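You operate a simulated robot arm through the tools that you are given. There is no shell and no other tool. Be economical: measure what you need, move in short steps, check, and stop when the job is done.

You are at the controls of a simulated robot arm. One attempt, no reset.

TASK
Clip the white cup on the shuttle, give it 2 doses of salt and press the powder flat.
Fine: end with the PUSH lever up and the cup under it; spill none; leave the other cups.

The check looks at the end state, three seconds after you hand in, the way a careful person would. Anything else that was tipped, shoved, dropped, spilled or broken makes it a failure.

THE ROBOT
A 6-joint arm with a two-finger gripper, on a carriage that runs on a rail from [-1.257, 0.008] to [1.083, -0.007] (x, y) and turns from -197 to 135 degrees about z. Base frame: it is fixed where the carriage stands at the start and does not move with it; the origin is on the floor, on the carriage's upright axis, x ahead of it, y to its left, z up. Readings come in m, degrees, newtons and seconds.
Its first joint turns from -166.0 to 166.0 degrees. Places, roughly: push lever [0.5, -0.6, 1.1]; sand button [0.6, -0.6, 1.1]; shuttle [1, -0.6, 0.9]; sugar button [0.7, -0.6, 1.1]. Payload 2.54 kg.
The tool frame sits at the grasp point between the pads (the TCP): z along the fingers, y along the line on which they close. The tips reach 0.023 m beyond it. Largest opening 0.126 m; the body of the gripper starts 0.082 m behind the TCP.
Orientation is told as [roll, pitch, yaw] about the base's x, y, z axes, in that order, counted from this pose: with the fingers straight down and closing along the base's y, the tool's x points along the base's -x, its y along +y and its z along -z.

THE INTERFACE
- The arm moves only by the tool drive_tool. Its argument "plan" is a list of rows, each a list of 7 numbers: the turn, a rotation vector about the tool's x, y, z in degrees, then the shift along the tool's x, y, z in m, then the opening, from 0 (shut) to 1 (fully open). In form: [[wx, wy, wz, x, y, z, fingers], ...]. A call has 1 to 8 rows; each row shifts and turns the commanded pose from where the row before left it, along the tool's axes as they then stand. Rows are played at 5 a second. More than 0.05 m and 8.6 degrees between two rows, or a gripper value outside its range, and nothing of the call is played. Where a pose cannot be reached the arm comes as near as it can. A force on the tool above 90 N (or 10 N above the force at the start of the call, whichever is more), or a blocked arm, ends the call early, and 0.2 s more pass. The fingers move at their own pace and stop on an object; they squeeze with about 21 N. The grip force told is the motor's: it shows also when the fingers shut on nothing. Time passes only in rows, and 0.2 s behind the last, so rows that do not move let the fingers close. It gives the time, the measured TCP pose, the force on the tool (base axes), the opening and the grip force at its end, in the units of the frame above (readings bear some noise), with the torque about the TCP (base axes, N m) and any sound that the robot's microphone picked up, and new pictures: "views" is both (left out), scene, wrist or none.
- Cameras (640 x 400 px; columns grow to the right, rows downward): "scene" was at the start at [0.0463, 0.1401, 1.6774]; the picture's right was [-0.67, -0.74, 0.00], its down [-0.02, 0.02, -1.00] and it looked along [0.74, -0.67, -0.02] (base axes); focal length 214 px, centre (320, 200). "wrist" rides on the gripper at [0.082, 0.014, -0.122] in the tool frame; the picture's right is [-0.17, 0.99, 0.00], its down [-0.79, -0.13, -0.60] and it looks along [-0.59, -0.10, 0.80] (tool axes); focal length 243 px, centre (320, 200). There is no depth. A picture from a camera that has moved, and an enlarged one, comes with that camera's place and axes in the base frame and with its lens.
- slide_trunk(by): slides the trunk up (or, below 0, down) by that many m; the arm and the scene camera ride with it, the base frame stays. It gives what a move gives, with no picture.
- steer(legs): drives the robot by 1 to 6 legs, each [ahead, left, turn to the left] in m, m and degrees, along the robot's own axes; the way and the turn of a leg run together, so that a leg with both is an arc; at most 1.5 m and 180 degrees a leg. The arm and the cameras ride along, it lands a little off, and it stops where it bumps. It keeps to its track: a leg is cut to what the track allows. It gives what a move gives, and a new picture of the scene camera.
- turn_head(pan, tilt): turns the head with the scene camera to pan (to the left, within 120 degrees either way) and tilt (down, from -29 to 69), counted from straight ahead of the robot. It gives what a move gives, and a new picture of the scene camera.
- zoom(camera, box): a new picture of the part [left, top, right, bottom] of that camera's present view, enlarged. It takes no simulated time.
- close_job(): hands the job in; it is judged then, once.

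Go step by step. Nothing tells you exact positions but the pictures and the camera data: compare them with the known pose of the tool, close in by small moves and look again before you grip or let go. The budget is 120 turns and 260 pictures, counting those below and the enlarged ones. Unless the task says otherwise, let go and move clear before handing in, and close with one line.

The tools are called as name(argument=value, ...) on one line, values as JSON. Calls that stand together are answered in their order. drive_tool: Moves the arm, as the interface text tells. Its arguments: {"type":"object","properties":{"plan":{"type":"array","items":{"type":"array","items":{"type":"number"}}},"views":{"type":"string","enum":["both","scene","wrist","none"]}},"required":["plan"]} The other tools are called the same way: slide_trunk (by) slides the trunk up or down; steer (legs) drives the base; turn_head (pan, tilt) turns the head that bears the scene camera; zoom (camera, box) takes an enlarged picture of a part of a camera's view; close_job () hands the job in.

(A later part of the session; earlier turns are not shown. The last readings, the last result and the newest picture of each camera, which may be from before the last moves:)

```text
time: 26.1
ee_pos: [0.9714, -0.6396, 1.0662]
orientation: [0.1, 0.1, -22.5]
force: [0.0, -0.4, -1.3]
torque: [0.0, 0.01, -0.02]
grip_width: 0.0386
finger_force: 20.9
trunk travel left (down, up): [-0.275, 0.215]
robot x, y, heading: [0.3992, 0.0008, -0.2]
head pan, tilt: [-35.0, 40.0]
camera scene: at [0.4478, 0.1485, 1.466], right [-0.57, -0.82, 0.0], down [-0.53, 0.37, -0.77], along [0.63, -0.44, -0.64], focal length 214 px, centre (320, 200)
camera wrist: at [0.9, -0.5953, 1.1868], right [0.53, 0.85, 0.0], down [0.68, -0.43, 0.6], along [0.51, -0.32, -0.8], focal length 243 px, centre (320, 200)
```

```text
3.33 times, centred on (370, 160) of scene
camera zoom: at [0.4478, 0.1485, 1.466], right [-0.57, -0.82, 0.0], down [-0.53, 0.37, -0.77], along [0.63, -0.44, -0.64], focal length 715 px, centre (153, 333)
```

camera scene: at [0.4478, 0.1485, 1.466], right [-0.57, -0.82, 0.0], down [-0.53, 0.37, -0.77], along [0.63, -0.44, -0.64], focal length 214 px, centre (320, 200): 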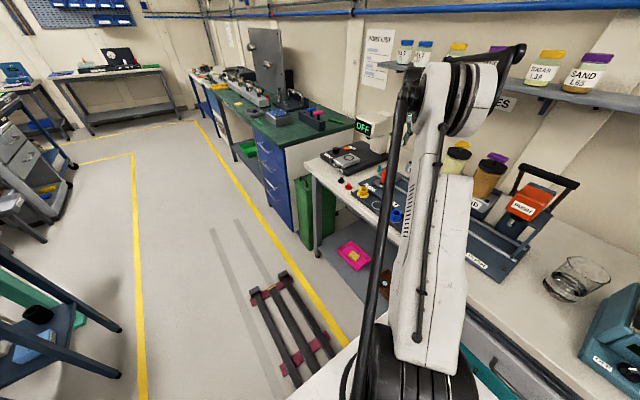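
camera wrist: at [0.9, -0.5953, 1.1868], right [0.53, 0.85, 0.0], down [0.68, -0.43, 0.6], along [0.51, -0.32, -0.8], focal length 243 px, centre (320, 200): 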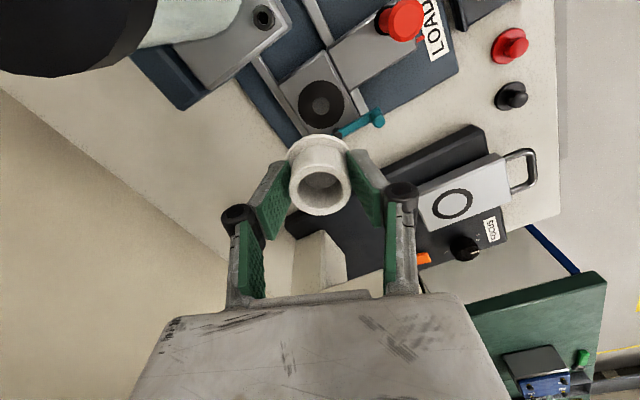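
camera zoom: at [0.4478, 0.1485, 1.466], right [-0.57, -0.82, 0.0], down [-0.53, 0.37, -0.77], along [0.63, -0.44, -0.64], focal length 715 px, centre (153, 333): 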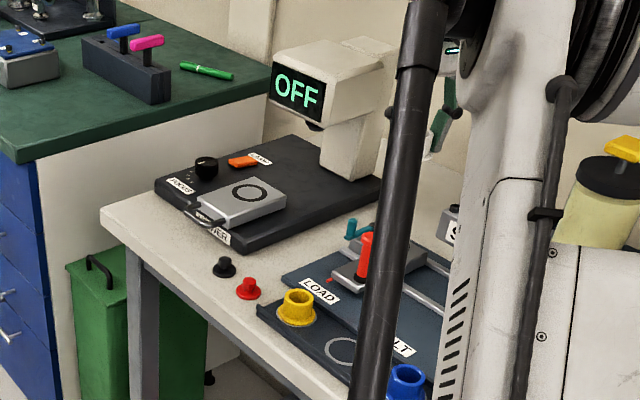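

drive_tool(plan=[[0, 0, 0, 0.0015, 0.001, 0.04, 0], [0, 0, 0, 0, 0, 0.04, 0], [0, 0, 0, 0, 0, 0.04, 0], [0, 0, 0, 0, 0, 0, 0]])

zoom(camera="wrist", box=[220, 60, 420, 230])

zoom(camera="scene", box=[340, 140, 420, 200])

```text
time: 27.1
ee_pos: [0.9695, -0.6371, 0.9476]
orientation: [0.0, 0.1, -22.5]
force: [0.5, -0.7, -0.7]
torque: [0.01, 0.01, 0.01]
grip_width: 0.0381
finger_force: 21.4
trunk travel left (down, up): [-0.275, 0.215]
robot x, y, heading: [0.3956, -0.0017, -0.5]
head pan, tilt: [-35.0, 40.0]
camera scene: at [0.4477, 0.1488, 1.466], right [-0.57, -0.82, 0.0], down [-0.53, 0.37, -0.77], along [0.63, -0.44, -0.64], focal length 214 px, centre (320, 200)
camera wrist: at [0.8977, -0.5937, 1.0684], right [0.53, 0.85, 0.0], down [0.68, -0.43, 0.6], along [0.51, -0.32, -0.8], focal length 243 px, centre (320, 200)
```

scene: 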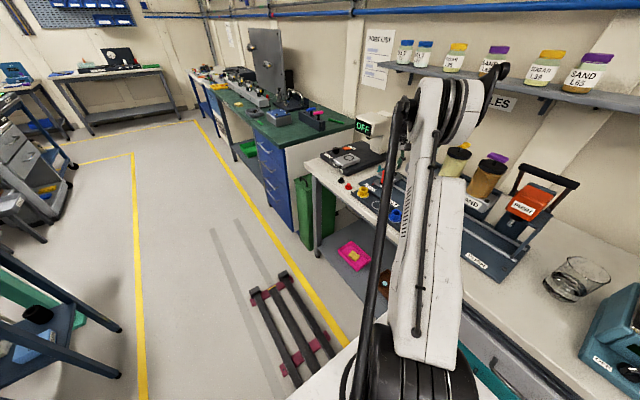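
wrist: 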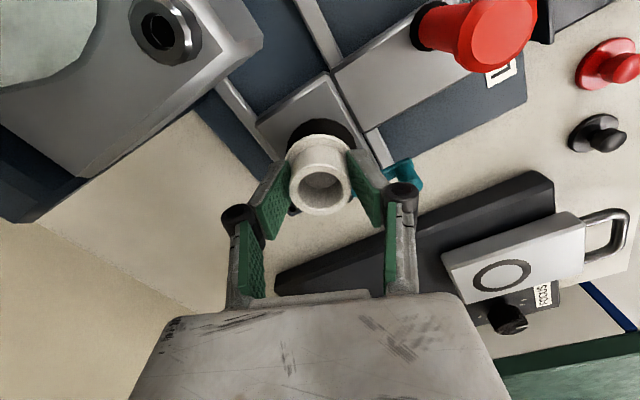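

```text
2.35 times, centred on (320, 145) of wrist
camera zoom: at [0.8977, -0.5937, 1.0684], right [0.53, 0.85, 0.0], down [0.68, -0.43, 0.6], along [0.51, -0.32, -0.8], focal length 571 px, centre (320, 329)
```

zoom: 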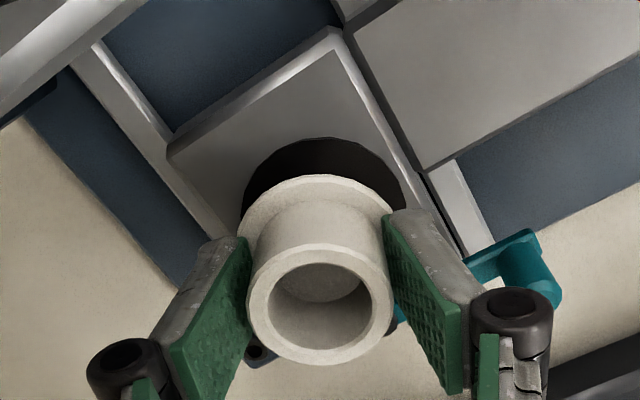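

```text
6.67 times, centred on (380, 170) of scene
camera zoom: at [0.4477, 0.1488, 1.466], right [-0.57, -0.82, 0.0], down [-0.53, 0.37, -0.77], along [0.63, -0.44, -0.64], focal length 1430 px, centre (-80, 400)
```

zoom: 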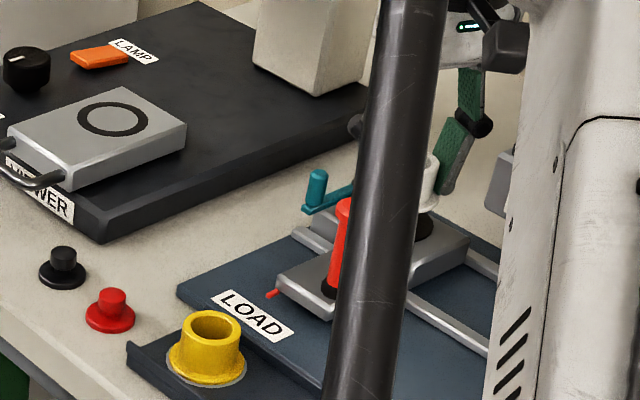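

drive_tool(plan=[[0, 0, 0, 0.0018, 0, 0.005, 0], [0, 0, 0, 0, 0, 0.005, 0], [0, 0, 0, 0, 0, 0, 0]], views="wrist")

zoom(camera="wrist", box=[220, 60, 420, 230])

```text
time: 27.9
ee_pos: [0.9681, -0.6368, 0.9375]
orientation: [-0.1, 0.1, -22.5]
force: [0.4, 0.2, -0.6]
torque: [0.01, -0.02, 0.0]
grip_width: 0.0381
finger_force: 20.9
trunk travel left (down, up): [-0.275, 0.215]
robot x, y, heading: [0.3991, -0.0023, -0.1]
head pan, tilt: [-35.0, 40.0]
camera wrist: at [0.8958, -0.5924, 1.0585], right [0.53, 0.85, 0.0], down [0.68, -0.43, 0.6], along [0.51, -0.32, -0.8], focal length 243 px, centre (320, 200)
```

wrist: 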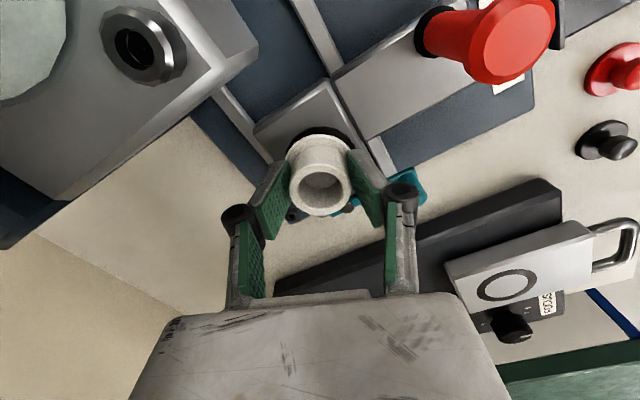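

```text
2.35 times, centred on (320, 145) of wrist
camera zoom: at [0.8958, -0.5924, 1.0585], right [0.53, 0.85, 0.0], down [0.68, -0.43, 0.6], along [0.51, -0.32, -0.8], focal length 571 px, centre (320, 329)
```

zoom: 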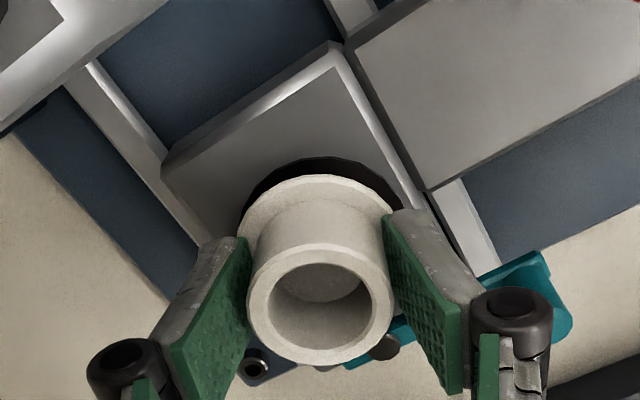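

drive_tool(plan=[[0, 0, 0, 0.0015, 0.001, 0.001, 0], [0, 0, 0, 0, 0, 0.002, 0], [0, 0, 0, 0, 0, 0, 0]], views="wrist")

zoom(camera="wrist", box=[260, 100, 380, 200])

```text
time: 28.7
ee_pos: [0.9662, -0.6349, 0.9344]
orientation: [0.1, 0.0, -22.5]
force: [0.4, 0.3, -0.5]
torque: [0.0, -0.01, 0.01]
grip_width: 0.0383
finger_force: 21.2
trunk travel left (down, up): [-0.275, 0.215]
robot x, y, heading: [0.399, -0.0009, -0.1]
head pan, tilt: [-35.0, 40.0]
camera wrist: at [0.8943, -0.5907, 1.0548], right [0.53, 0.85, 0.0], down [0.68, -0.43, 0.6], along [0.51, -0.32, -0.8], focal length 243 px, centre (320, 200)
```

wrist: 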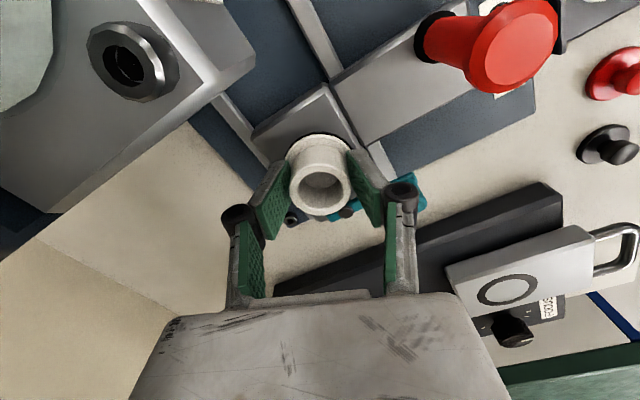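

```text
4.00 times, centred on (320, 150) of wrist
camera zoom: at [0.8943, -0.5907, 1.0548], right [0.53, 0.85, 0.0], down [0.68, -0.43, 0.6], along [0.51, -0.32, -0.8], focal length 970 px, centre (320, 400)
```

zoom: 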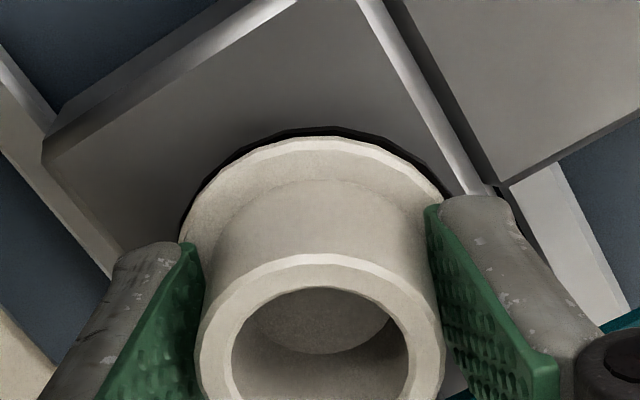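

Nearly concentric now; lower in millimetre steps to contact.

drive_tool(plan=[[0, 0, 0, 0, 0, 0.001, 0], [0, 0, 0, 0, 0, 0.001, 0], [0, 0, 0, 0, 0, 0.001, 0], [0, 0, 0, 0, 0, 0, 0]], views="wrist")

zoom(camera="wrist", box=[260, 100, 380, 200])

```text
time: 29.7
ee_pos: [0.9655, -0.6342, 0.9311]
orientation: [0.1, 0.0, -22.5]
force: [-0.3, -1.0, 0.0]
torque: [0.0, 0.02, 0.0]
grip_width: 0.0383
finger_force: 20.9
trunk travel left (down, up): [-0.275, 0.215]
robot x, y, heading: [0.3995, 0.0017, -0.1]
head pan, tilt: [-35.0, 40.0]
camera wrist: at [0.8944, -0.5907, 1.0525], right [0.53, 0.85, 0.0], down [0.68, -0.43, 0.6], along [0.51, -0.32, -0.8], focal length 243 px, centre (320, 200)
```

wrist: 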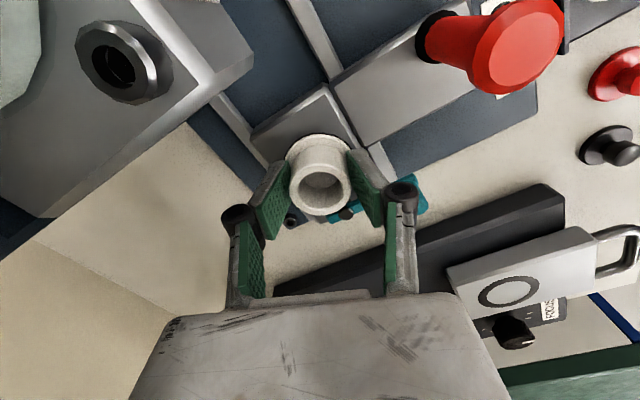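

```text
4.00 times, centred on (320, 150) of wrist
camera zoom: at [0.8944, -0.5907, 1.0525], right [0.53, 0.85, 0.0], down [0.68, -0.43, 0.6], along [0.51, -0.32, -0.8], focal length 970 px, centre (320, 400)
```

zoom: 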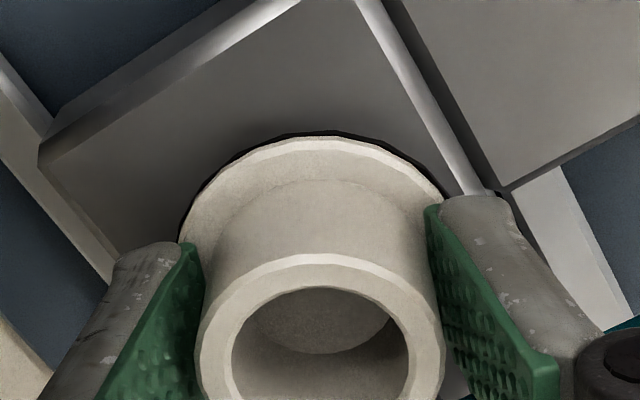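

drive_tool(plan=[[0, 0, 0, 0, 0, 0.001, 0], [0, 0, 0, 0, 0, 0.001, 0], [0, 0, 0, 0, 0, 0, 0]], views="none")

drive_tool(plan=[[0, 0, 0, 0, 0, 0.001, 0], [0, 0, 0, 0, 0, 0.001, 0], [0, 0, 0, 0, 0, 0, 0]], views="wrist")

zoom(camera="wrist", box=[260, 100, 380, 200])

```text
time: 30.5
ee_pos: [0.9641, -0.6334, 0.9306]
orientation: [0.0, 0.0, -22.5]
force: [-0.1, -0.2, -0.9]
torque: [-0.02, 0.0, 0.0]
grip_width: 0.0383
finger_force: 21.2
trunk travel left (down, up): [-0.275, 0.215]
robot x, y, heading: [0.398, -0.0064, -0.2]
head pan, tilt: [-35.0, 40.0]
```

```text
time: 31.3
ee_pos: [0.9639, -0.6338, 0.9267]
orientation: [-0.1, 0.0, -22.5]
force: [0.3, -0.4, 0.0]
torque: [-0.01, 0.02, -0.03]
grip_width: 0.0382
finger_force: 21.1
trunk travel left (down, up): [-0.275, 0.215]
robot x, y, heading: [0.3987, -0.0011, 0.3]
head pan, tilt: [-35.0, 40.0]
camera wrist: at [0.8936, -0.5904, 1.0484], right [0.53, 0.85, 0.0], down [0.68, -0.43, 0.6], along [0.51, -0.32, -0.8], focal length 243 px, centre (320, 200)
```

wrist: 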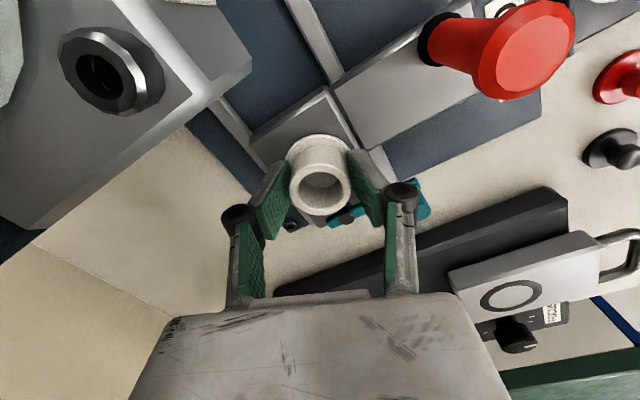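

```text
4.00 times, centred on (320, 150) of wrist
camera zoom: at [0.8936, -0.5904, 1.0484], right [0.53, 0.85, 0.0], down [0.68, -0.43, 0.6], along [0.51, -0.32, -0.8], focal length 970 px, centre (320, 400)
```

zoom: 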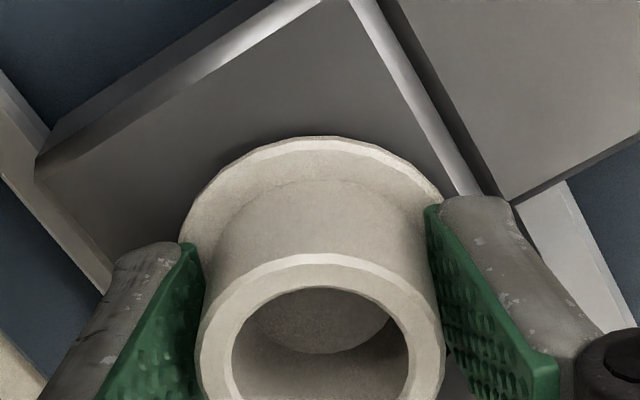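

drive_tool(plan=[[0, 0, 0, 0, 0, 0.001, 0], [0, 0, 0, 0, 0, 0.001, 0], [0, 0, 0, 0, 0, 0, 0]], views="none")

drive_tool(plan=[[0, 0, 0, 0, 0, 0.001, 0], [0, 0, 0, 0, 0, 0.001, 0], [0, 0, 0, 0, 0, 0, 0]], views="wrist")

zoom(camera="wrist", box=[260, 100, 380, 200])

zoom(camera="scene", box=[350, 130, 420, 200])

```text
time: 32.1
ee_pos: [0.9636, -0.6348, 0.927]
orientation: [-0.1, -0.1, -22.5]
force: [2.7, -5.6, 24.7]
torque: [-0.05, -0.01, -0.04]
grip_width: 0.0383
finger_force: 21.3
trunk travel left (down, up): [-0.275, 0.215]
robot x, y, heading: [0.3999, -0.0026, -0.1]
head pan, tilt: [-35.0, 40.0]
```

```text
time: 32.9
ee_pos: [0.9631, -0.6338, 0.9266]
orientation: [-0.1, -0.1, -22.5]
force: [4.0, -12.9, 49.9]
torque: [-0.16, -0.08, -0.03]
grip_width: 0.0381
finger_force: 20.8
trunk travel left (down, up): [-0.275, 0.215]
robot x, y, heading: [0.4019, -0.0013, 0.0]
head pan, tilt: [-35.0, 40.0]
camera wrist: at [0.8919, -0.5895, 1.047], right [0.53, 0.85, 0.0], down [0.68, -0.42, 0.6], along [0.51, -0.32, -0.8], focal length 243 px, centre (320, 200)
```

wrist: 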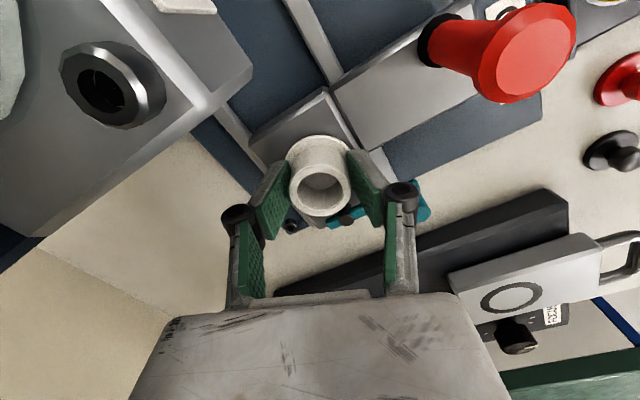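

```text
4.00 times, centred on (320, 150) of wrist
camera zoom: at [0.8919, -0.5895, 1.047], right [0.53, 0.85, 0.0], down [0.68, -0.42, 0.6], along [0.51, -0.32, -0.8], focal length 970 px, centre (320, 400)
```

zoom: 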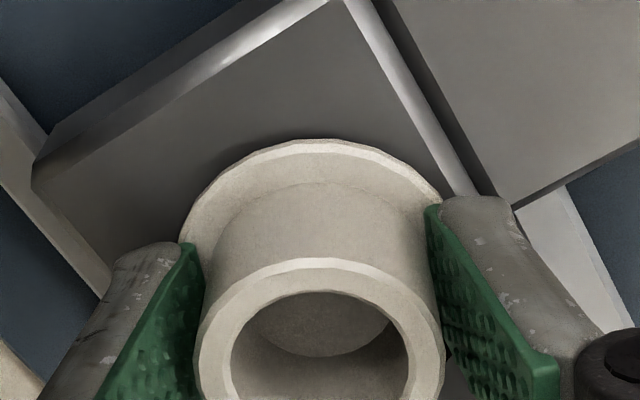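

```text
5.71 times, centred on (385, 165) of scene
camera zoom: at [0.4452, 0.1512, 1.4661], right [-0.57, -0.82, 0.0], down [-0.53, 0.37, -0.77], along [0.63, -0.44, -0.64], focal length 1226 px, centre (-51, 400)
```

zoom: 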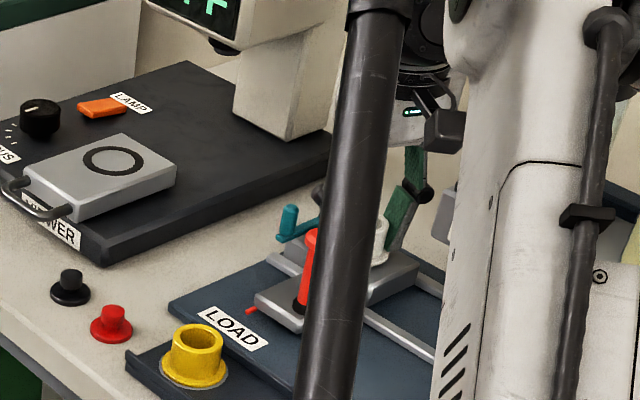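

Contact at TCP z 0.927. Relieve the force, open a little and inspect how it sits.

drive_tool(plan=[[0, 0, 0, 0, 0, -0.003, 0], [0, 0, 0, 0, 0, 0, 0], [0, 0, 0, 0, 0, 0, 0.4], [0, 0, 0, 0, 0, 0, 0.4]], views="wrist")

zoom(camera="wrist", box=[260, 100, 380, 200])

```text
time: 33.9
ee_pos: [0.9657, -0.6336, 0.926]
orientation: [0.0, 0.1, -22.4]
force: [-0.6, 1.0, 0.0]
torque: [0.03, -0.04, -0.02]
grip_width: 0.051
finger_force: 0.0
trunk travel left (down, up): [-0.275, 0.215]
robot x, y, heading: [0.4015, -0.0031, -0.1]
head pan, tilt: [-35.0, 40.0]
camera wrist: at [0.8942, -0.59, 1.0468], right [0.53, 0.85, 0.0], down [0.68, -0.42, 0.6], along [0.51, -0.32, -0.8], focal length 243 px, centre (320, 200)
```

wrist: 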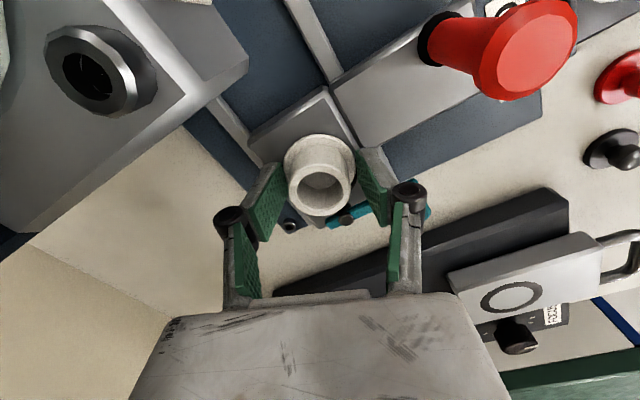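

```text
4.00 times, centred on (320, 150) of wrist
camera zoom: at [0.8942, -0.59, 1.0468], right [0.53, 0.85, 0.0], down [0.68, -0.42, 0.6], along [0.51, -0.32, -0.8], focal length 970 px, centre (320, 400)
```

zoom: 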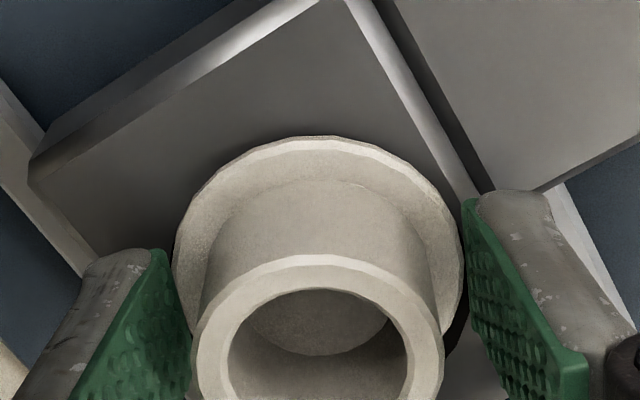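

drive_tool(plan=[[0, 0, 0, 0, 0, -0.02, 0.45], [0, 0, 0, 0, 0, -0.03, 0.45], [0, 0, 0, 0, 0, -0.04, 0.5], [0, 0, 0, 0.025, 0, -0.02, 0.5], [0, 0, 0, 0.02, 0, 0, 0.5], [0, 0, 0, 0, 0, 0, 0.5]], views="wrist")

zoom(camera="wrist", box=[260, 60, 400, 170])

```text
time: 35.3
ee_pos: [0.9246, -0.6165, 1.0372]
orientation: [-0.1, 0.0, -22.5]
force: [0.0, -1.0, 0.2]
torque: [-0.02, -0.01, 0.02]
grip_width: 0.0629
finger_force: 0.1
trunk travel left (down, up): [-0.275, 0.215]
robot x, y, heading: [0.4005, -0.0025, 0.1]
head pan, tilt: [-35.0, 40.0]
camera wrist: at [0.8526, -0.5717, 1.1581], right [0.53, 0.85, 0.0], down [0.68, -0.43, 0.6], along [0.51, -0.32, -0.8], focal length 243 px, centre (320, 200)
```

wrist: 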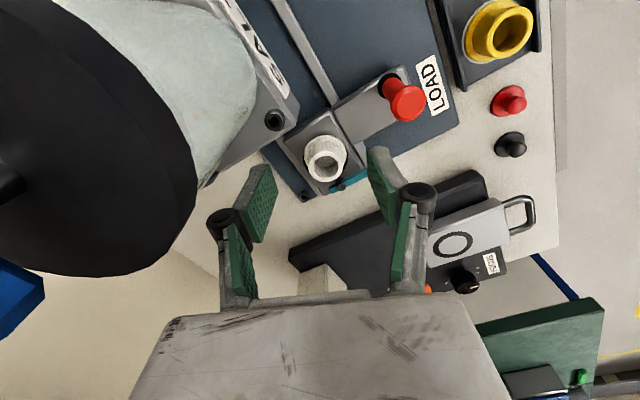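

```text
3.64 times, centred on (330, 115) of wrist
camera zoom: at [0.8526, -0.5717, 1.1581], right [0.53, 0.85, 0.0], down [0.68, -0.43, 0.6], along [0.51, -0.32, -0.8], focal length 882 px, centre (284, 509)
```

zoom: 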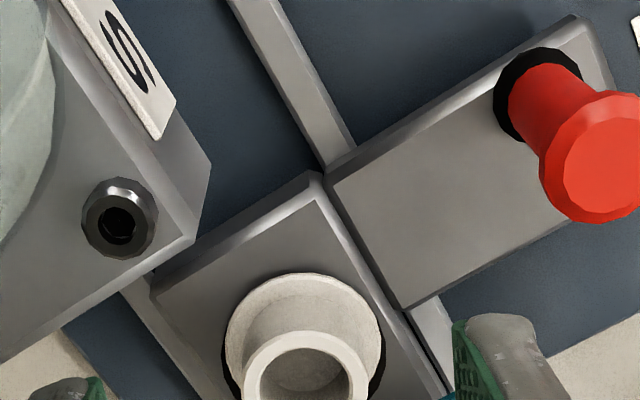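

zoom(camera="wrist", box=[280, 110, 380, 200])

drive_tool(plan=[[0, 0, 8.4, -0.01, 0, -0.03, 0.5], [0, 0, 8.4, -0.01, 0, -0.02, 0.5], [0, 0, 8.4, 0, 0, 0, 0.5], [0, 0, 8.4, 0, 0.0, 0, 0.5], [0, 0, 8.4, 0.0, 0.0, 0, 0.5], [0, 0, 8.4, 0.03, 0.0, 0, 0.5], [0, 0, 8.4, 0.03, 0.02, 0, 0.5], [0, 0, 8.4, 0.03, 0.02, 0, 0.5]], views="wrist")

```text
4.44 times, centred on (330, 155) of wrist
camera zoom: at [0.8526, -0.5717, 1.1581], right [0.53, 0.85, 0.0], down [0.68, -0.43, 0.6], along [0.51, -0.32, -0.8], focal length 1078 px, centre (276, 400)
```

zoom: 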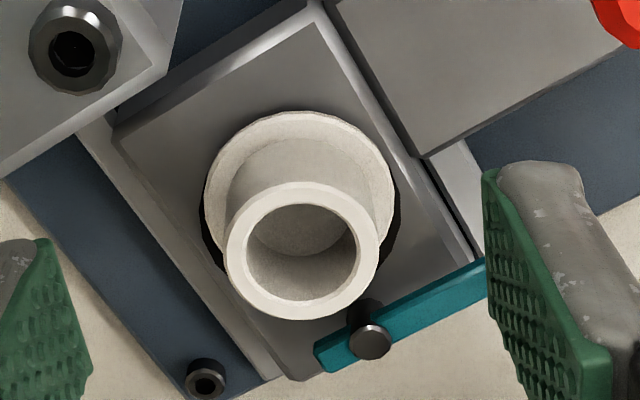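

```text
time: 37.1
ee_pos: [0.9531, -0.534, 1.0893]
orientation: [0.1, 0.0, -89.7]
force: [0.6, -0.1, 0.5]
torque: [0.04, -0.03, 0.01]
grip_width: 0.0633
finger_force: 0.0
trunk travel left (down, up): [-0.275, 0.215]
robot x, y, heading: [0.3962, -0.0046, 0.1]
head pan, tilt: [-35.0, 40.0]
camera wrist: at [0.9661, -0.4512, 1.209], right [0.99, -0.16, 0.0], down [-0.13, -0.79, 0.6], along [-0.1, -0.59, -0.8], focal length 243 px, centre (320, 200)
```

wrist: 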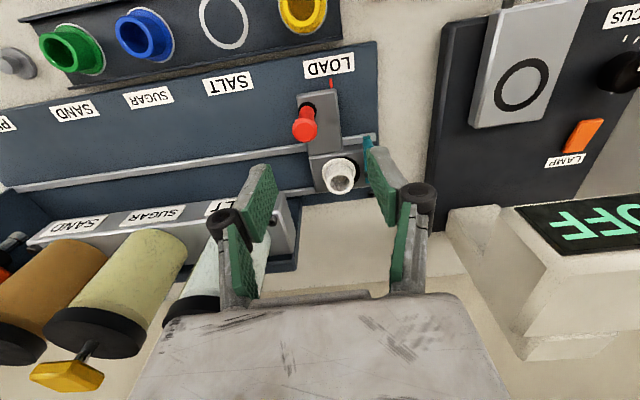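

zoom(camera="wrist", box=[290, 70, 410, 210])

```text
2.86 times, centred on (350, 140) of wrist
camera zoom: at [0.9661, -0.4512, 1.209], right [0.99, -0.16, 0.0], down [-0.13, -0.79, 0.6], along [-0.1, -0.59, -0.8], focal length 693 px, centre (234, 371)
```

zoom: 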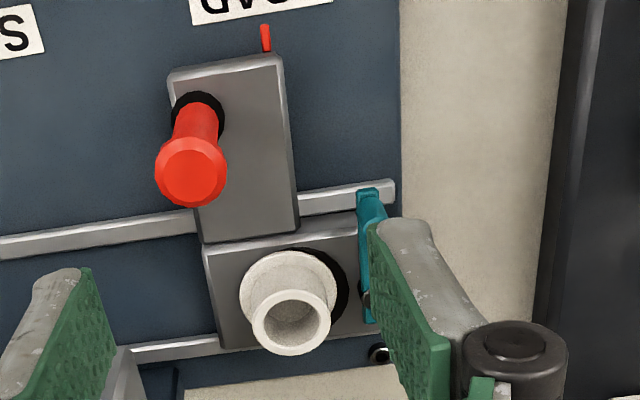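

The cup sits about 3 mm short of the seat centre in +x. I'll regrip and correct it.

drive_tool(plan=[[0, 0, -8.4, 0, 0, 0, 0.4], [0, 0, -8.4, 0, 0, 0, 0.4], [0, 0, -8.4, 0, 0, 0, 0.4], [0, 0, -8.4, 0, 0, 0, 0.4], [0, 0, -8.4, 0, 0, 0, 0.4], [0, 0, -8.4, 0, 0, 0, 0.4], [0, 0, -8.4, 0, 0, 0, 0.4], [0, 0, -8.4, 0, 0, 0, 0.4]], views="none")

drive_tool(plan=[[0, 0, 0, -0.0166, -0.0292, 0, 0.4], [0, 0, 0, -0.0166, -0.0292, 0, 0.4], [0, 0, 0, -0.0166, -0.0292, 0.01, 0.4], [0, 0, 0, 0, 0, 0.04, 0.4], [0, 0, 0, 0, 0, 0.04, 0.4], [0, 0, 0, 0, 0, 0, 0.4]], views="wrist")

zoom(camera="wrist", box=[250, 80, 400, 210])

```text
time: 38.9
ee_pos: [0.9546, -0.5324, 1.0872]
orientation: [0.0, 0.0, -22.4]
force: [-0.1, -0.2, -0.1]
torque: [0.02, 0.02, 0.04]
grip_width: 0.0503
finger_force: 0.1
trunk travel left (down, up): [-0.275, 0.215]
robot x, y, heading: [0.4002, -0.0032, -0.3]
head pan, tilt: [-35.0, 40.0]
```

```text
time: 40.3
ee_pos: [0.9677, -0.6335, 0.9967]
orientation: [0.1, 0.0, -22.5]
force: [0.0, -0.7, -0.6]
torque: [0.02, 0.01, -0.04]
grip_width: 0.0504
finger_force: 0.1
trunk travel left (down, up): [-0.275, 0.215]
robot x, y, heading: [0.3977, -0.0007, -0.0]
head pan, tilt: [-35.0, 40.0]
camera wrist: at [0.8961, -0.5887, 1.1173], right [0.53, 0.85, 0.0], down [0.68, -0.43, 0.6], along [0.51, -0.32, -0.8], focal length 243 px, centre (320, 200)
```

wrist: 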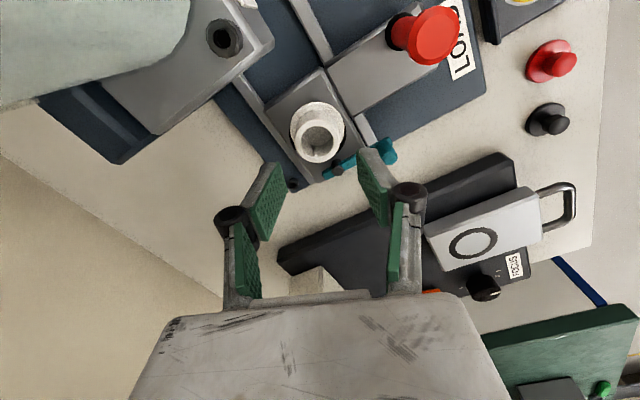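

```text
3.08 times, centred on (325, 145) of wrist
camera zoom: at [0.8961, -0.5887, 1.1173], right [0.53, 0.85, 0.0], down [0.68, -0.43, 0.6], along [0.51, -0.32, -0.8], focal length 746 px, centre (305, 369)
```

zoom: 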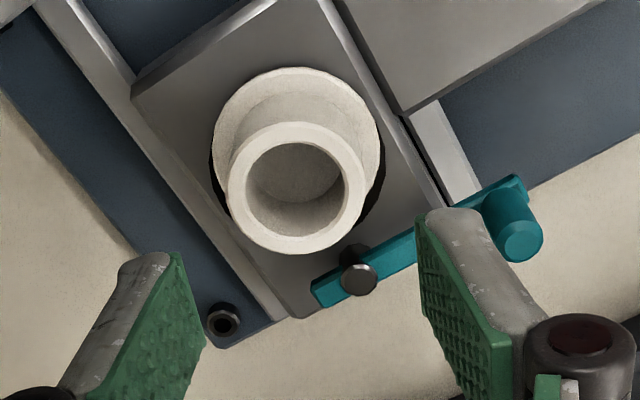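

drive_tool(plan=[[0, 0, 0, 0.002, 0, 0.035, 0.4], [0, 0, 0, 0, 0, 0.033, 0.4], [0, 0, 0, 0, 0, 0, 0.4], [0, 0, 0, 0, 0, 0, 0], [0, 0, 0, 0, 0, 0, 0], [0, 0, 0, 0, 0, 0, 0]], views="none")

drive_tool(plan=[[0, 0, 0, 0, 0, -0.004, 0], [0, 0, 0, -0.003, 0.0007, -0.001, 0], [0, 0, 0, 0, 0, 0, 0]], views="wrist")

zoom(camera="wrist", box=[250, 100, 390, 210])

```text
time: 41.7
ee_pos: [0.9638, -0.6317, 0.9302]
orientation: [0.1, 0.1, -22.5]
force: [-0.3, 0.9, 0.4]
torque: [0.05, 0.0, 0.01]
grip_width: 0.0385
finger_force: 21.4
trunk travel left (down, up): [-0.275, 0.215]
robot x, y, heading: [0.3985, -0.0037, 0.1]
head pan, tilt: [-35.0, 40.0]
```

```text
time: 42.5
ee_pos: [0.9671, -0.6317, 0.9351]
orientation: [-0.1, -0.1, -22.6]
force: [0.3, -0.1, -1.3]
torque: [0.0, -0.01, 0.01]
grip_width: 0.0383
finger_force: 20.8
trunk travel left (down, up): [-0.275, 0.215]
robot x, y, heading: [0.4003, -0.0027, 0.0]
head pan, tilt: [-35.0, 40.0]
camera wrist: at [0.8962, -0.5878, 1.055], right [0.53, 0.85, 0.0], down [0.68, -0.43, 0.6], along [0.51, -0.32, -0.8], focal length 243 px, centre (320, 200)
```

wrist: 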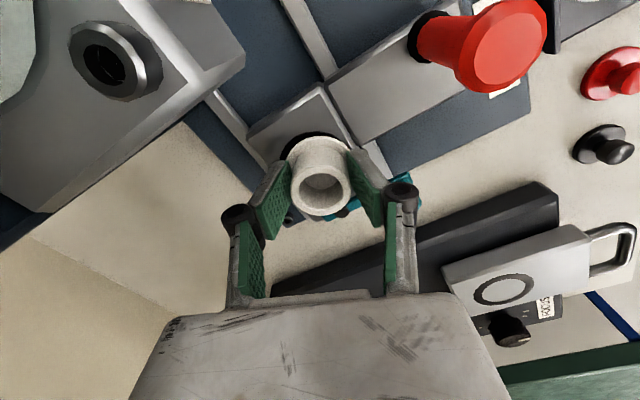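

```text
3.64 times, centred on (320, 155) of wrist
camera zoom: at [0.8962, -0.5878, 1.055], right [0.53, 0.85, 0.0], down [0.68, -0.43, 0.6], along [0.51, -0.32, -0.8], focal length 882 px, centre (320, 364)
```

zoom: 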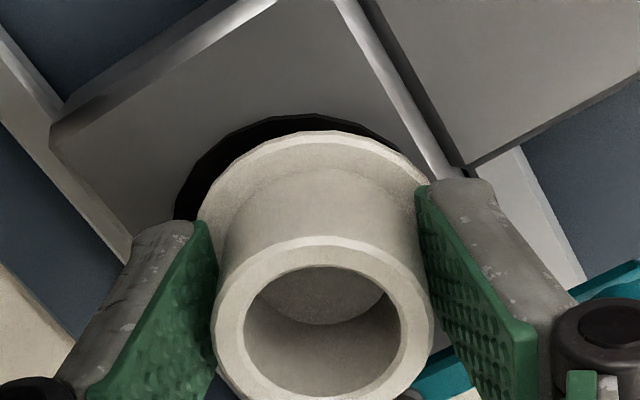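

drive_tool(plan=[[0, 0, 0, -0.001, -0.0035, 0, 0], [0, 0, 0, 0, 0, 0.002, 0], [0, 0, 0, 0, 0, 0, 0]], views="wrist")

zoom(camera="wrist", box=[250, 100, 390, 210])

```text
time: 43.3
ee_pos: [0.9675, -0.6372, 0.932]
orientation: [-0.1, -0.1, -22.5]
force: [-1.2, -1.2, -5.3]
torque: [0.01, 0.04, 0.01]
grip_width: 0.0385
finger_force: 20.8
trunk travel left (down, up): [-0.275, 0.215]
robot x, y, heading: [0.3962, 0.0003, 0.0]
head pan, tilt: [-35.0, 40.0]
camera wrist: at [0.8961, -0.5913, 1.0521], right [0.53, 0.85, 0.0], down [0.68, -0.43, 0.6], along [0.51, -0.32, -0.8], focal length 243 px, centre (320, 200)
```

wrist: 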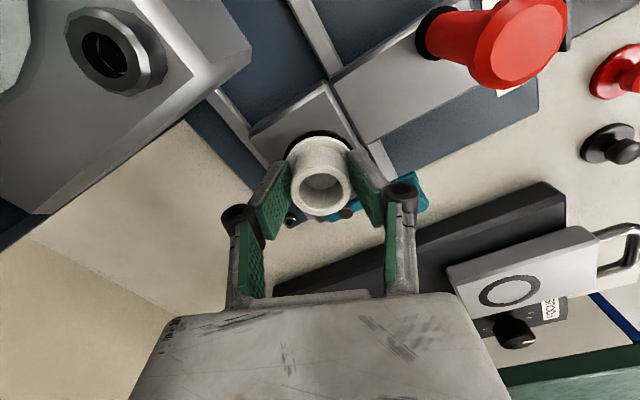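

```text
3.64 times, centred on (320, 155) of wrist
camera zoom: at [0.8961, -0.5913, 1.0521], right [0.53, 0.85, 0.0], down [0.68, -0.43, 0.6], along [0.51, -0.32, -0.8], focal length 882 px, centre (320, 364)
```

zoom: 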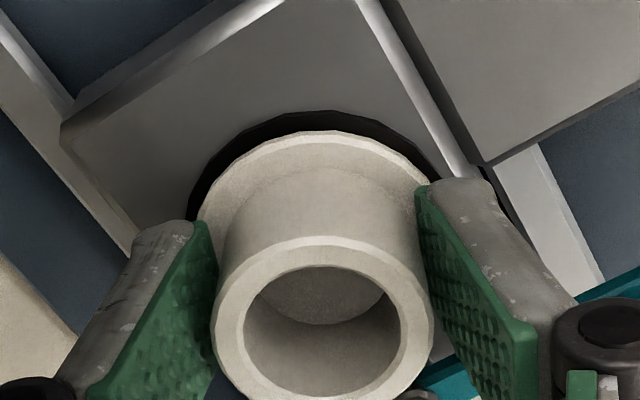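

drive_tool(plan=[[0, 0, 0, 0, 0, 0.003, 0], [0, 0, 0, 0, 0, 0.002, 0], [0, 0, 0, 0, 0, 0.001, 0], [0, 0, 0, 0, 0, 0, 0]], views="wrist")

zoom(camera="wrist", box=[250, 100, 390, 210])

```text
time: 44.3
ee_pos: [0.9676, -0.6349, 0.927]
orientation: [0.0, 0.0, -22.5]
force: [1.5, -2.5, 23.0]
torque: [-0.06, 0.0, -0.01]
grip_width: 0.038
finger_force: 20.6
trunk travel left (down, up): [-0.275, 0.215]
robot x, y, heading: [0.4012, -0.0047, 0.1]
head pan, tilt: [-35.0, 40.0]
camera wrist: at [0.8955, -0.5908, 1.0477], right [0.53, 0.85, 0.0], down [0.68, -0.42, 0.6], along [0.51, -0.32, -0.8], focal length 243 px, centre (320, 200)
```

wrist: 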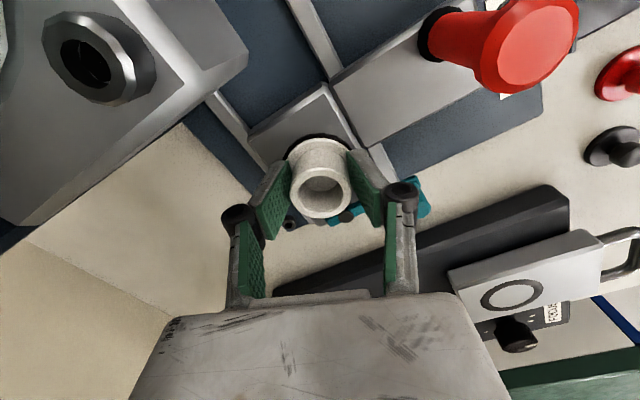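

```text
3.64 times, centred on (320, 155) of wrist
camera zoom: at [0.8955, -0.5908, 1.0477], right [0.53, 0.85, 0.0], down [0.68, -0.42, 0.6], along [0.51, -0.32, -0.8], focal length 882 px, centre (320, 364)
```

zoom: 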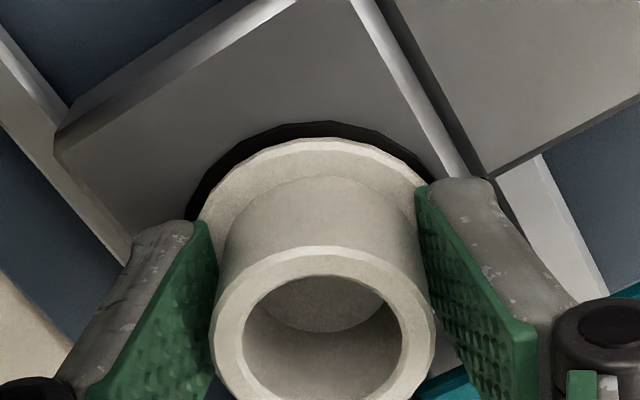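

drive_tool(plan=[[0, 0, 0, 0, 0, -0.001, 0], [0, 0, 0, 0, 0, 0, 0.4], [0, 0, 0, 0, 0, 0, 0.4], [0, 0, 0, 0, 0, -0.04, 0.4], [0, 0, 0, 0, 0, -0.04, 0.4], [0, 0, 0, 0.01, 0, -0.03, 0.4], [0, 0, 0, 0, 0, 0, 0.4]], views="wrist")

zoom(camera="wrist", box=[260, 70, 390, 180])

```text
time: 45.9
ee_pos: [0.9569, -0.6324, 1.0363]
orientation: [0.0, 0.0, -22.5]
force: [-0.3, -0.1, 0.1]
torque: [-0.02, -0.02, 0.0]
grip_width: 0.0502
finger_force: 0.0
trunk travel left (down, up): [-0.275, 0.215]
robot x, y, heading: [0.3999, -0.0015, 0.0]
head pan, tilt: [-35.0, 40.0]
camera wrist: at [0.8866, -0.5882, 1.1575], right [0.53, 0.85, 0.0], down [0.68, -0.42, 0.6], along [0.51, -0.32, -0.8], focal length 243 px, centre (320, 200)
```

wrist: 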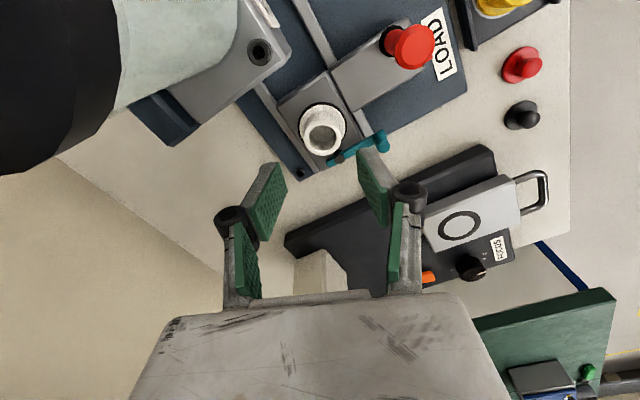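

```text
3.64 times, centred on (325, 125) of wrist
camera zoom: at [0.8866, -0.5882, 1.1575], right [0.53, 0.85, 0.0], down [0.68, -0.42, 0.6], along [0.51, -0.32, -0.8], focal length 882 px, centre (302, 473)
```

zoom: 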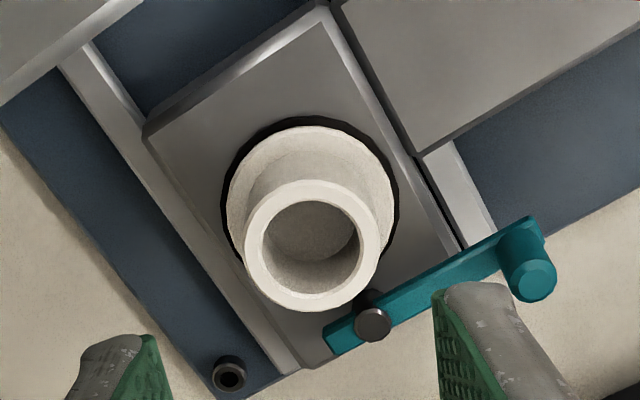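

The cup is now concentric with the seat. Next: closed fingers behind the teal knob at (1.003, -0.589) to swing it over the flange.

drive_tool(plan=[[0, 0, 0, -0.0275, 0.0354, -0.01, 0.3], [0, 0, 0, -0.0276, 0.0355, 0, 0.1], [0, 0, 7.5, 0, 0, 0, 0], [0, 0, 7.5, 0, 0, 0, 0], [0, 0, 7.5, 0, 0, 0, 0], [0, 0, 7.5, 0, 0, 0, 0], [0, 0, 7.5, 0, 0, 0, 0], [0, 0, 0, 0, 0, 0.02, 0]], views="both")

zoom(camera="wrist", box=[240, 80, 400, 220])

```text
time: 47.7
ee_pos: [1.0361, -0.5874, 1.0267]
orientation: [0.0, 0.0, -60.2]
force: [0.2, 0.7, -0.3]
torque: [-0.03, 0.01, -0.01]
grip_width: 0.0
finger_force: 20.7
trunk travel left (down, up): [-0.275, 0.215]
robot x, y, heading: [0.4003, -0.0034, -0.1]
head pan, tilt: [-35.0, 40.0]
camera scene: at [0.4474, 0.1494, 1.4659], right [-0.57, -0.82, 0.0], down [-0.53, 0.37, -0.77], along [0.63, -0.44, -0.64], focal length 214 px, centre (320, 200)
camera wrist: at [1.0062, -0.5087, 1.1472], right [0.94, 0.35, 0.0], down [0.28, -0.75, 0.6], along [0.21, -0.56, -0.8], focal length 243 px, centre (320, 200)
```

scene: 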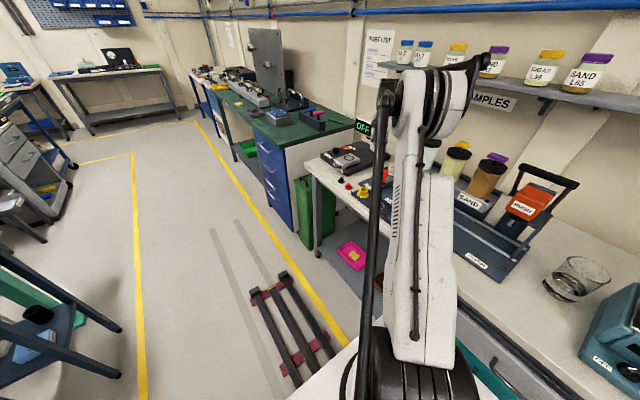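
wrist: 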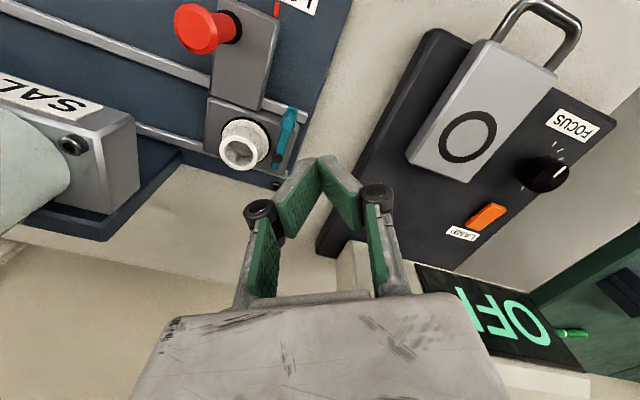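

```text
2.86 times, centred on (320, 150) of wrist
camera zoom: at [1.0062, -0.5087, 1.1472], right [0.94, 0.35, 0.0], down [0.28, -0.75, 0.6], along [0.21, -0.56, -0.8], focal length 693 px, centre (320, 343)
```

zoom: 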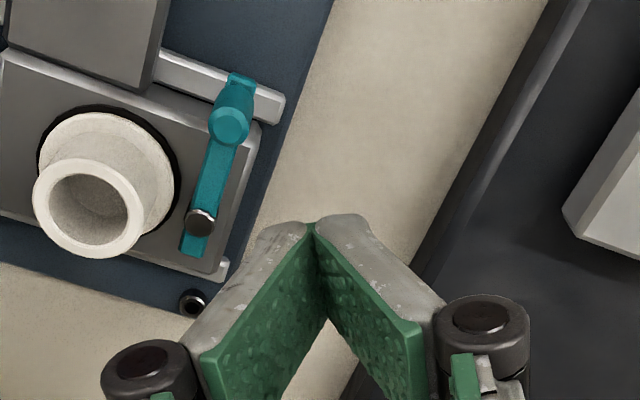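

drive_tool(plan=[[0, 0, 0, 0, 0, 0.04, 0], [0, 0, 0, 0, 0, 0.041, 0], [0, 0, 0, 0.005, -0.0087, 0, 0], [0, 0, 0, 0, 0, 0, 0]], views="wrist")

zoom(camera="wrist", box=[220, 80, 380, 220])

```text
time: 48.7
ee_pos: [1.026, -0.5836, 0.9466]
orientation: [0.0, 0.0, -60.0]
force: [3.1, 2.9, 1.4]
torque: [0.01, -0.02, -0.02]
grip_width: 0.0
finger_force: 20.7
trunk travel left (down, up): [-0.275, 0.215]
robot x, y, heading: [0.3976, -0.0042, 0.1]
head pan, tilt: [-35.0, 40.0]
camera wrist: at [0.9964, -0.5063, 1.0675], right [0.94, 0.35, 0.0], down [0.28, -0.75, 0.6], along [0.21, -0.56, -0.8], focal length 243 px, centre (320, 200)
```

wrist: 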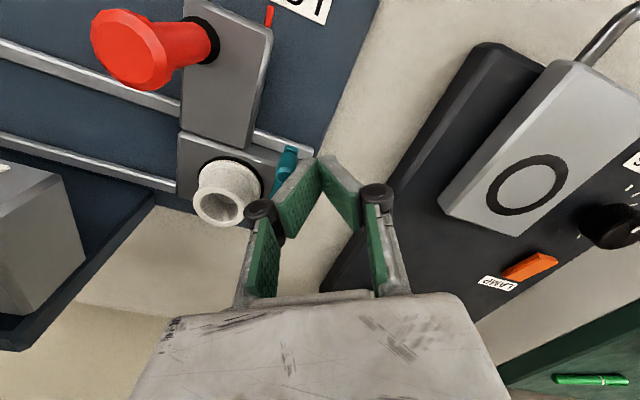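

```text
2.86 times, centred on (300, 150) of wrist
camera zoom: at [0.9964, -0.5063, 1.0675], right [0.94, 0.35, 0.0], down [0.28, -0.75, 0.6], along [0.21, -0.56, -0.8], focal length 693 px, centre (377, 343)
```

zoom: 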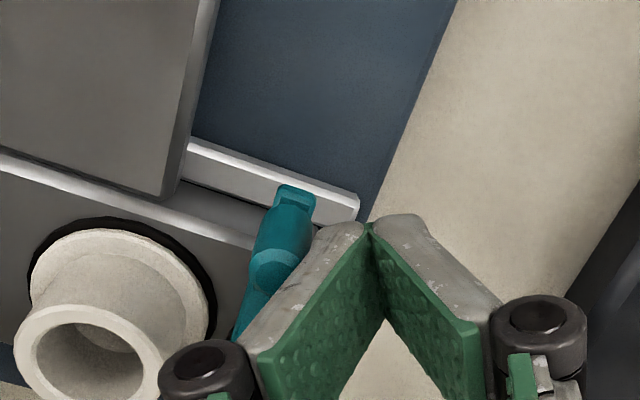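

drive_tool(plan=[[0, 0, -8.4, 0.0055, -0.0047, 0, 0], [0, 0, -8.4, 0.0055, -0.0047, 0, 0], [0, 0, 0, 0, 0, 0, 0]], views="wrist")

zoom(camera="wrist", box=[220, 80, 380, 220])

```text
time: 49.5
ee_pos: [1.0112, -0.5824, 0.9477]
orientation: [0.0, 0.0, -43.2]
force: [0.1, -0.4, 0.4]
torque: [-0.03, 0.01, 0.03]
grip_width: 0.0
finger_force: 20.9
trunk travel left (down, up): [-0.275, 0.215]
robot x, y, heading: [0.3991, -0.0042, -0.0]
head pan, tilt: [-35.0, 40.0]
camera wrist: at [0.9597, -0.5161, 1.0672], right [0.8, 0.61, 0.0], down [0.49, -0.64, 0.6], along [0.36, -0.48, -0.8], focal length 243 px, centre (320, 200)
```

wrist: 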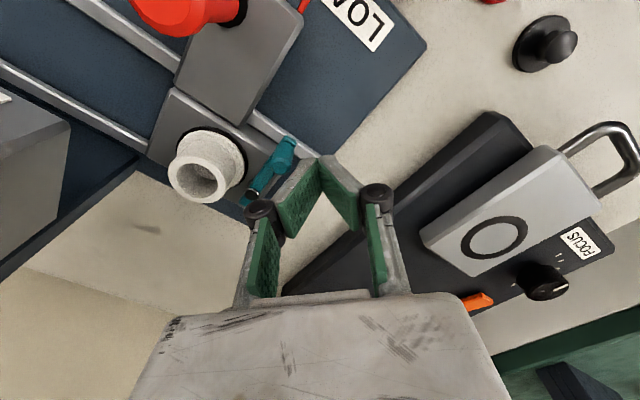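

```text
2.86 times, centred on (300, 150) of wrist
camera zoom: at [0.9597, -0.5161, 1.0672], right [0.8, 0.61, 0.0], down [0.49, -0.64, 0.6], along [0.36, -0.48, -0.8], focal length 693 px, centre (377, 343)
```

zoom: 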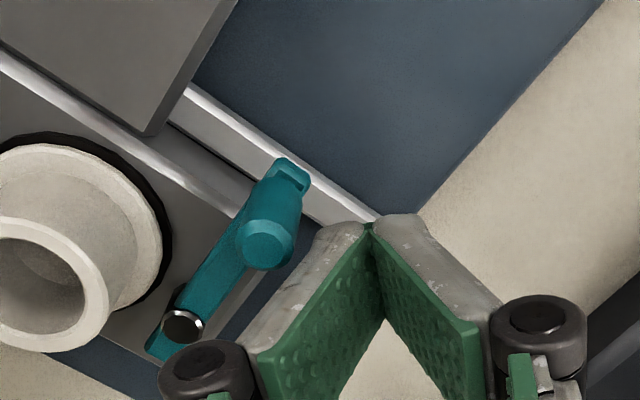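

Pushing the knob toward -x only slid the shuttle along its rails. The short tail of the lever may be the real clip (knob swings +x, with the shuttle held by its LOAD stop). I'll test from the other side.

drive_tool(plan=[[0, 0, 0, 0, 0, -0.03, 0], [0, 0, 0, 0, 0, -0.03, 0], [0, 0, 0, 0.0178, -0.0167, 0, 0], [0, 0, 0, 0.0178, -0.0167, 0, 0], [0, 0, 0, 0, 0, 0, 0]], views="wrist")

zoom(camera="wrist", box=[220, 80, 380, 220])

```text
time: 50.7
ee_pos: [0.9634, -0.5825, 1.0058]
orientation: [0.0, 0.1, -43.2]
force: [-0.6, 0.6, -0.7]
torque: [-0.04, -0.02, -0.01]
grip_width: 0.0003
finger_force: 20.6
trunk travel left (down, up): [-0.275, 0.215]
robot x, y, heading: [0.4023, -0.001, -0.0]
head pan, tilt: [-35.0, 40.0]
camera wrist: at [0.912, -0.5173, 1.1268], right [0.8, 0.61, 0.0], down [0.49, -0.64, 0.6], along [0.36, -0.48, -0.8], focal length 243 px, centre (320, 200)
```

wrist: 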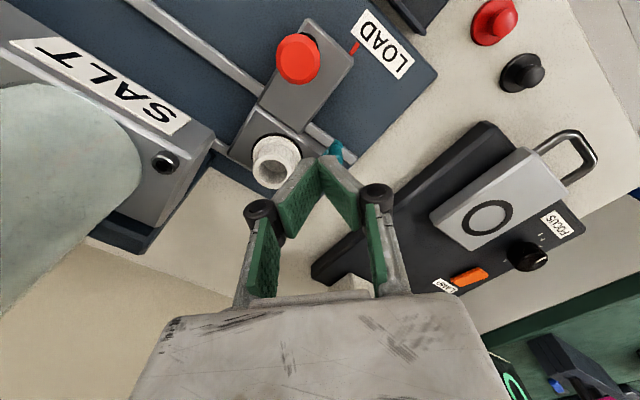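

```text
2.86 times, centred on (300, 150) of wrist
camera zoom: at [0.912, -0.5173, 1.1268], right [0.8, 0.61, 0.0], down [0.49, -0.64, 0.6], along [0.36, -0.48, -0.8], focal length 693 px, centre (377, 343)
```

zoom: 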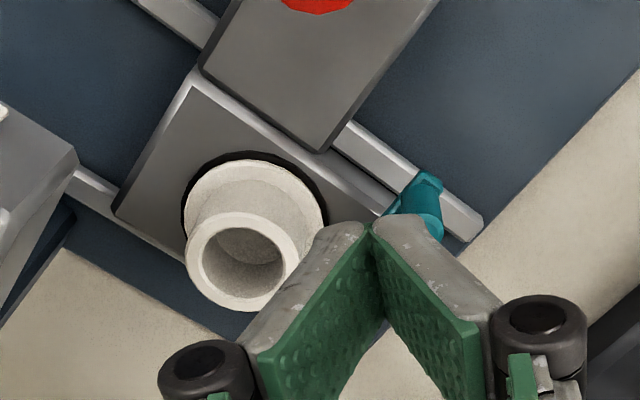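

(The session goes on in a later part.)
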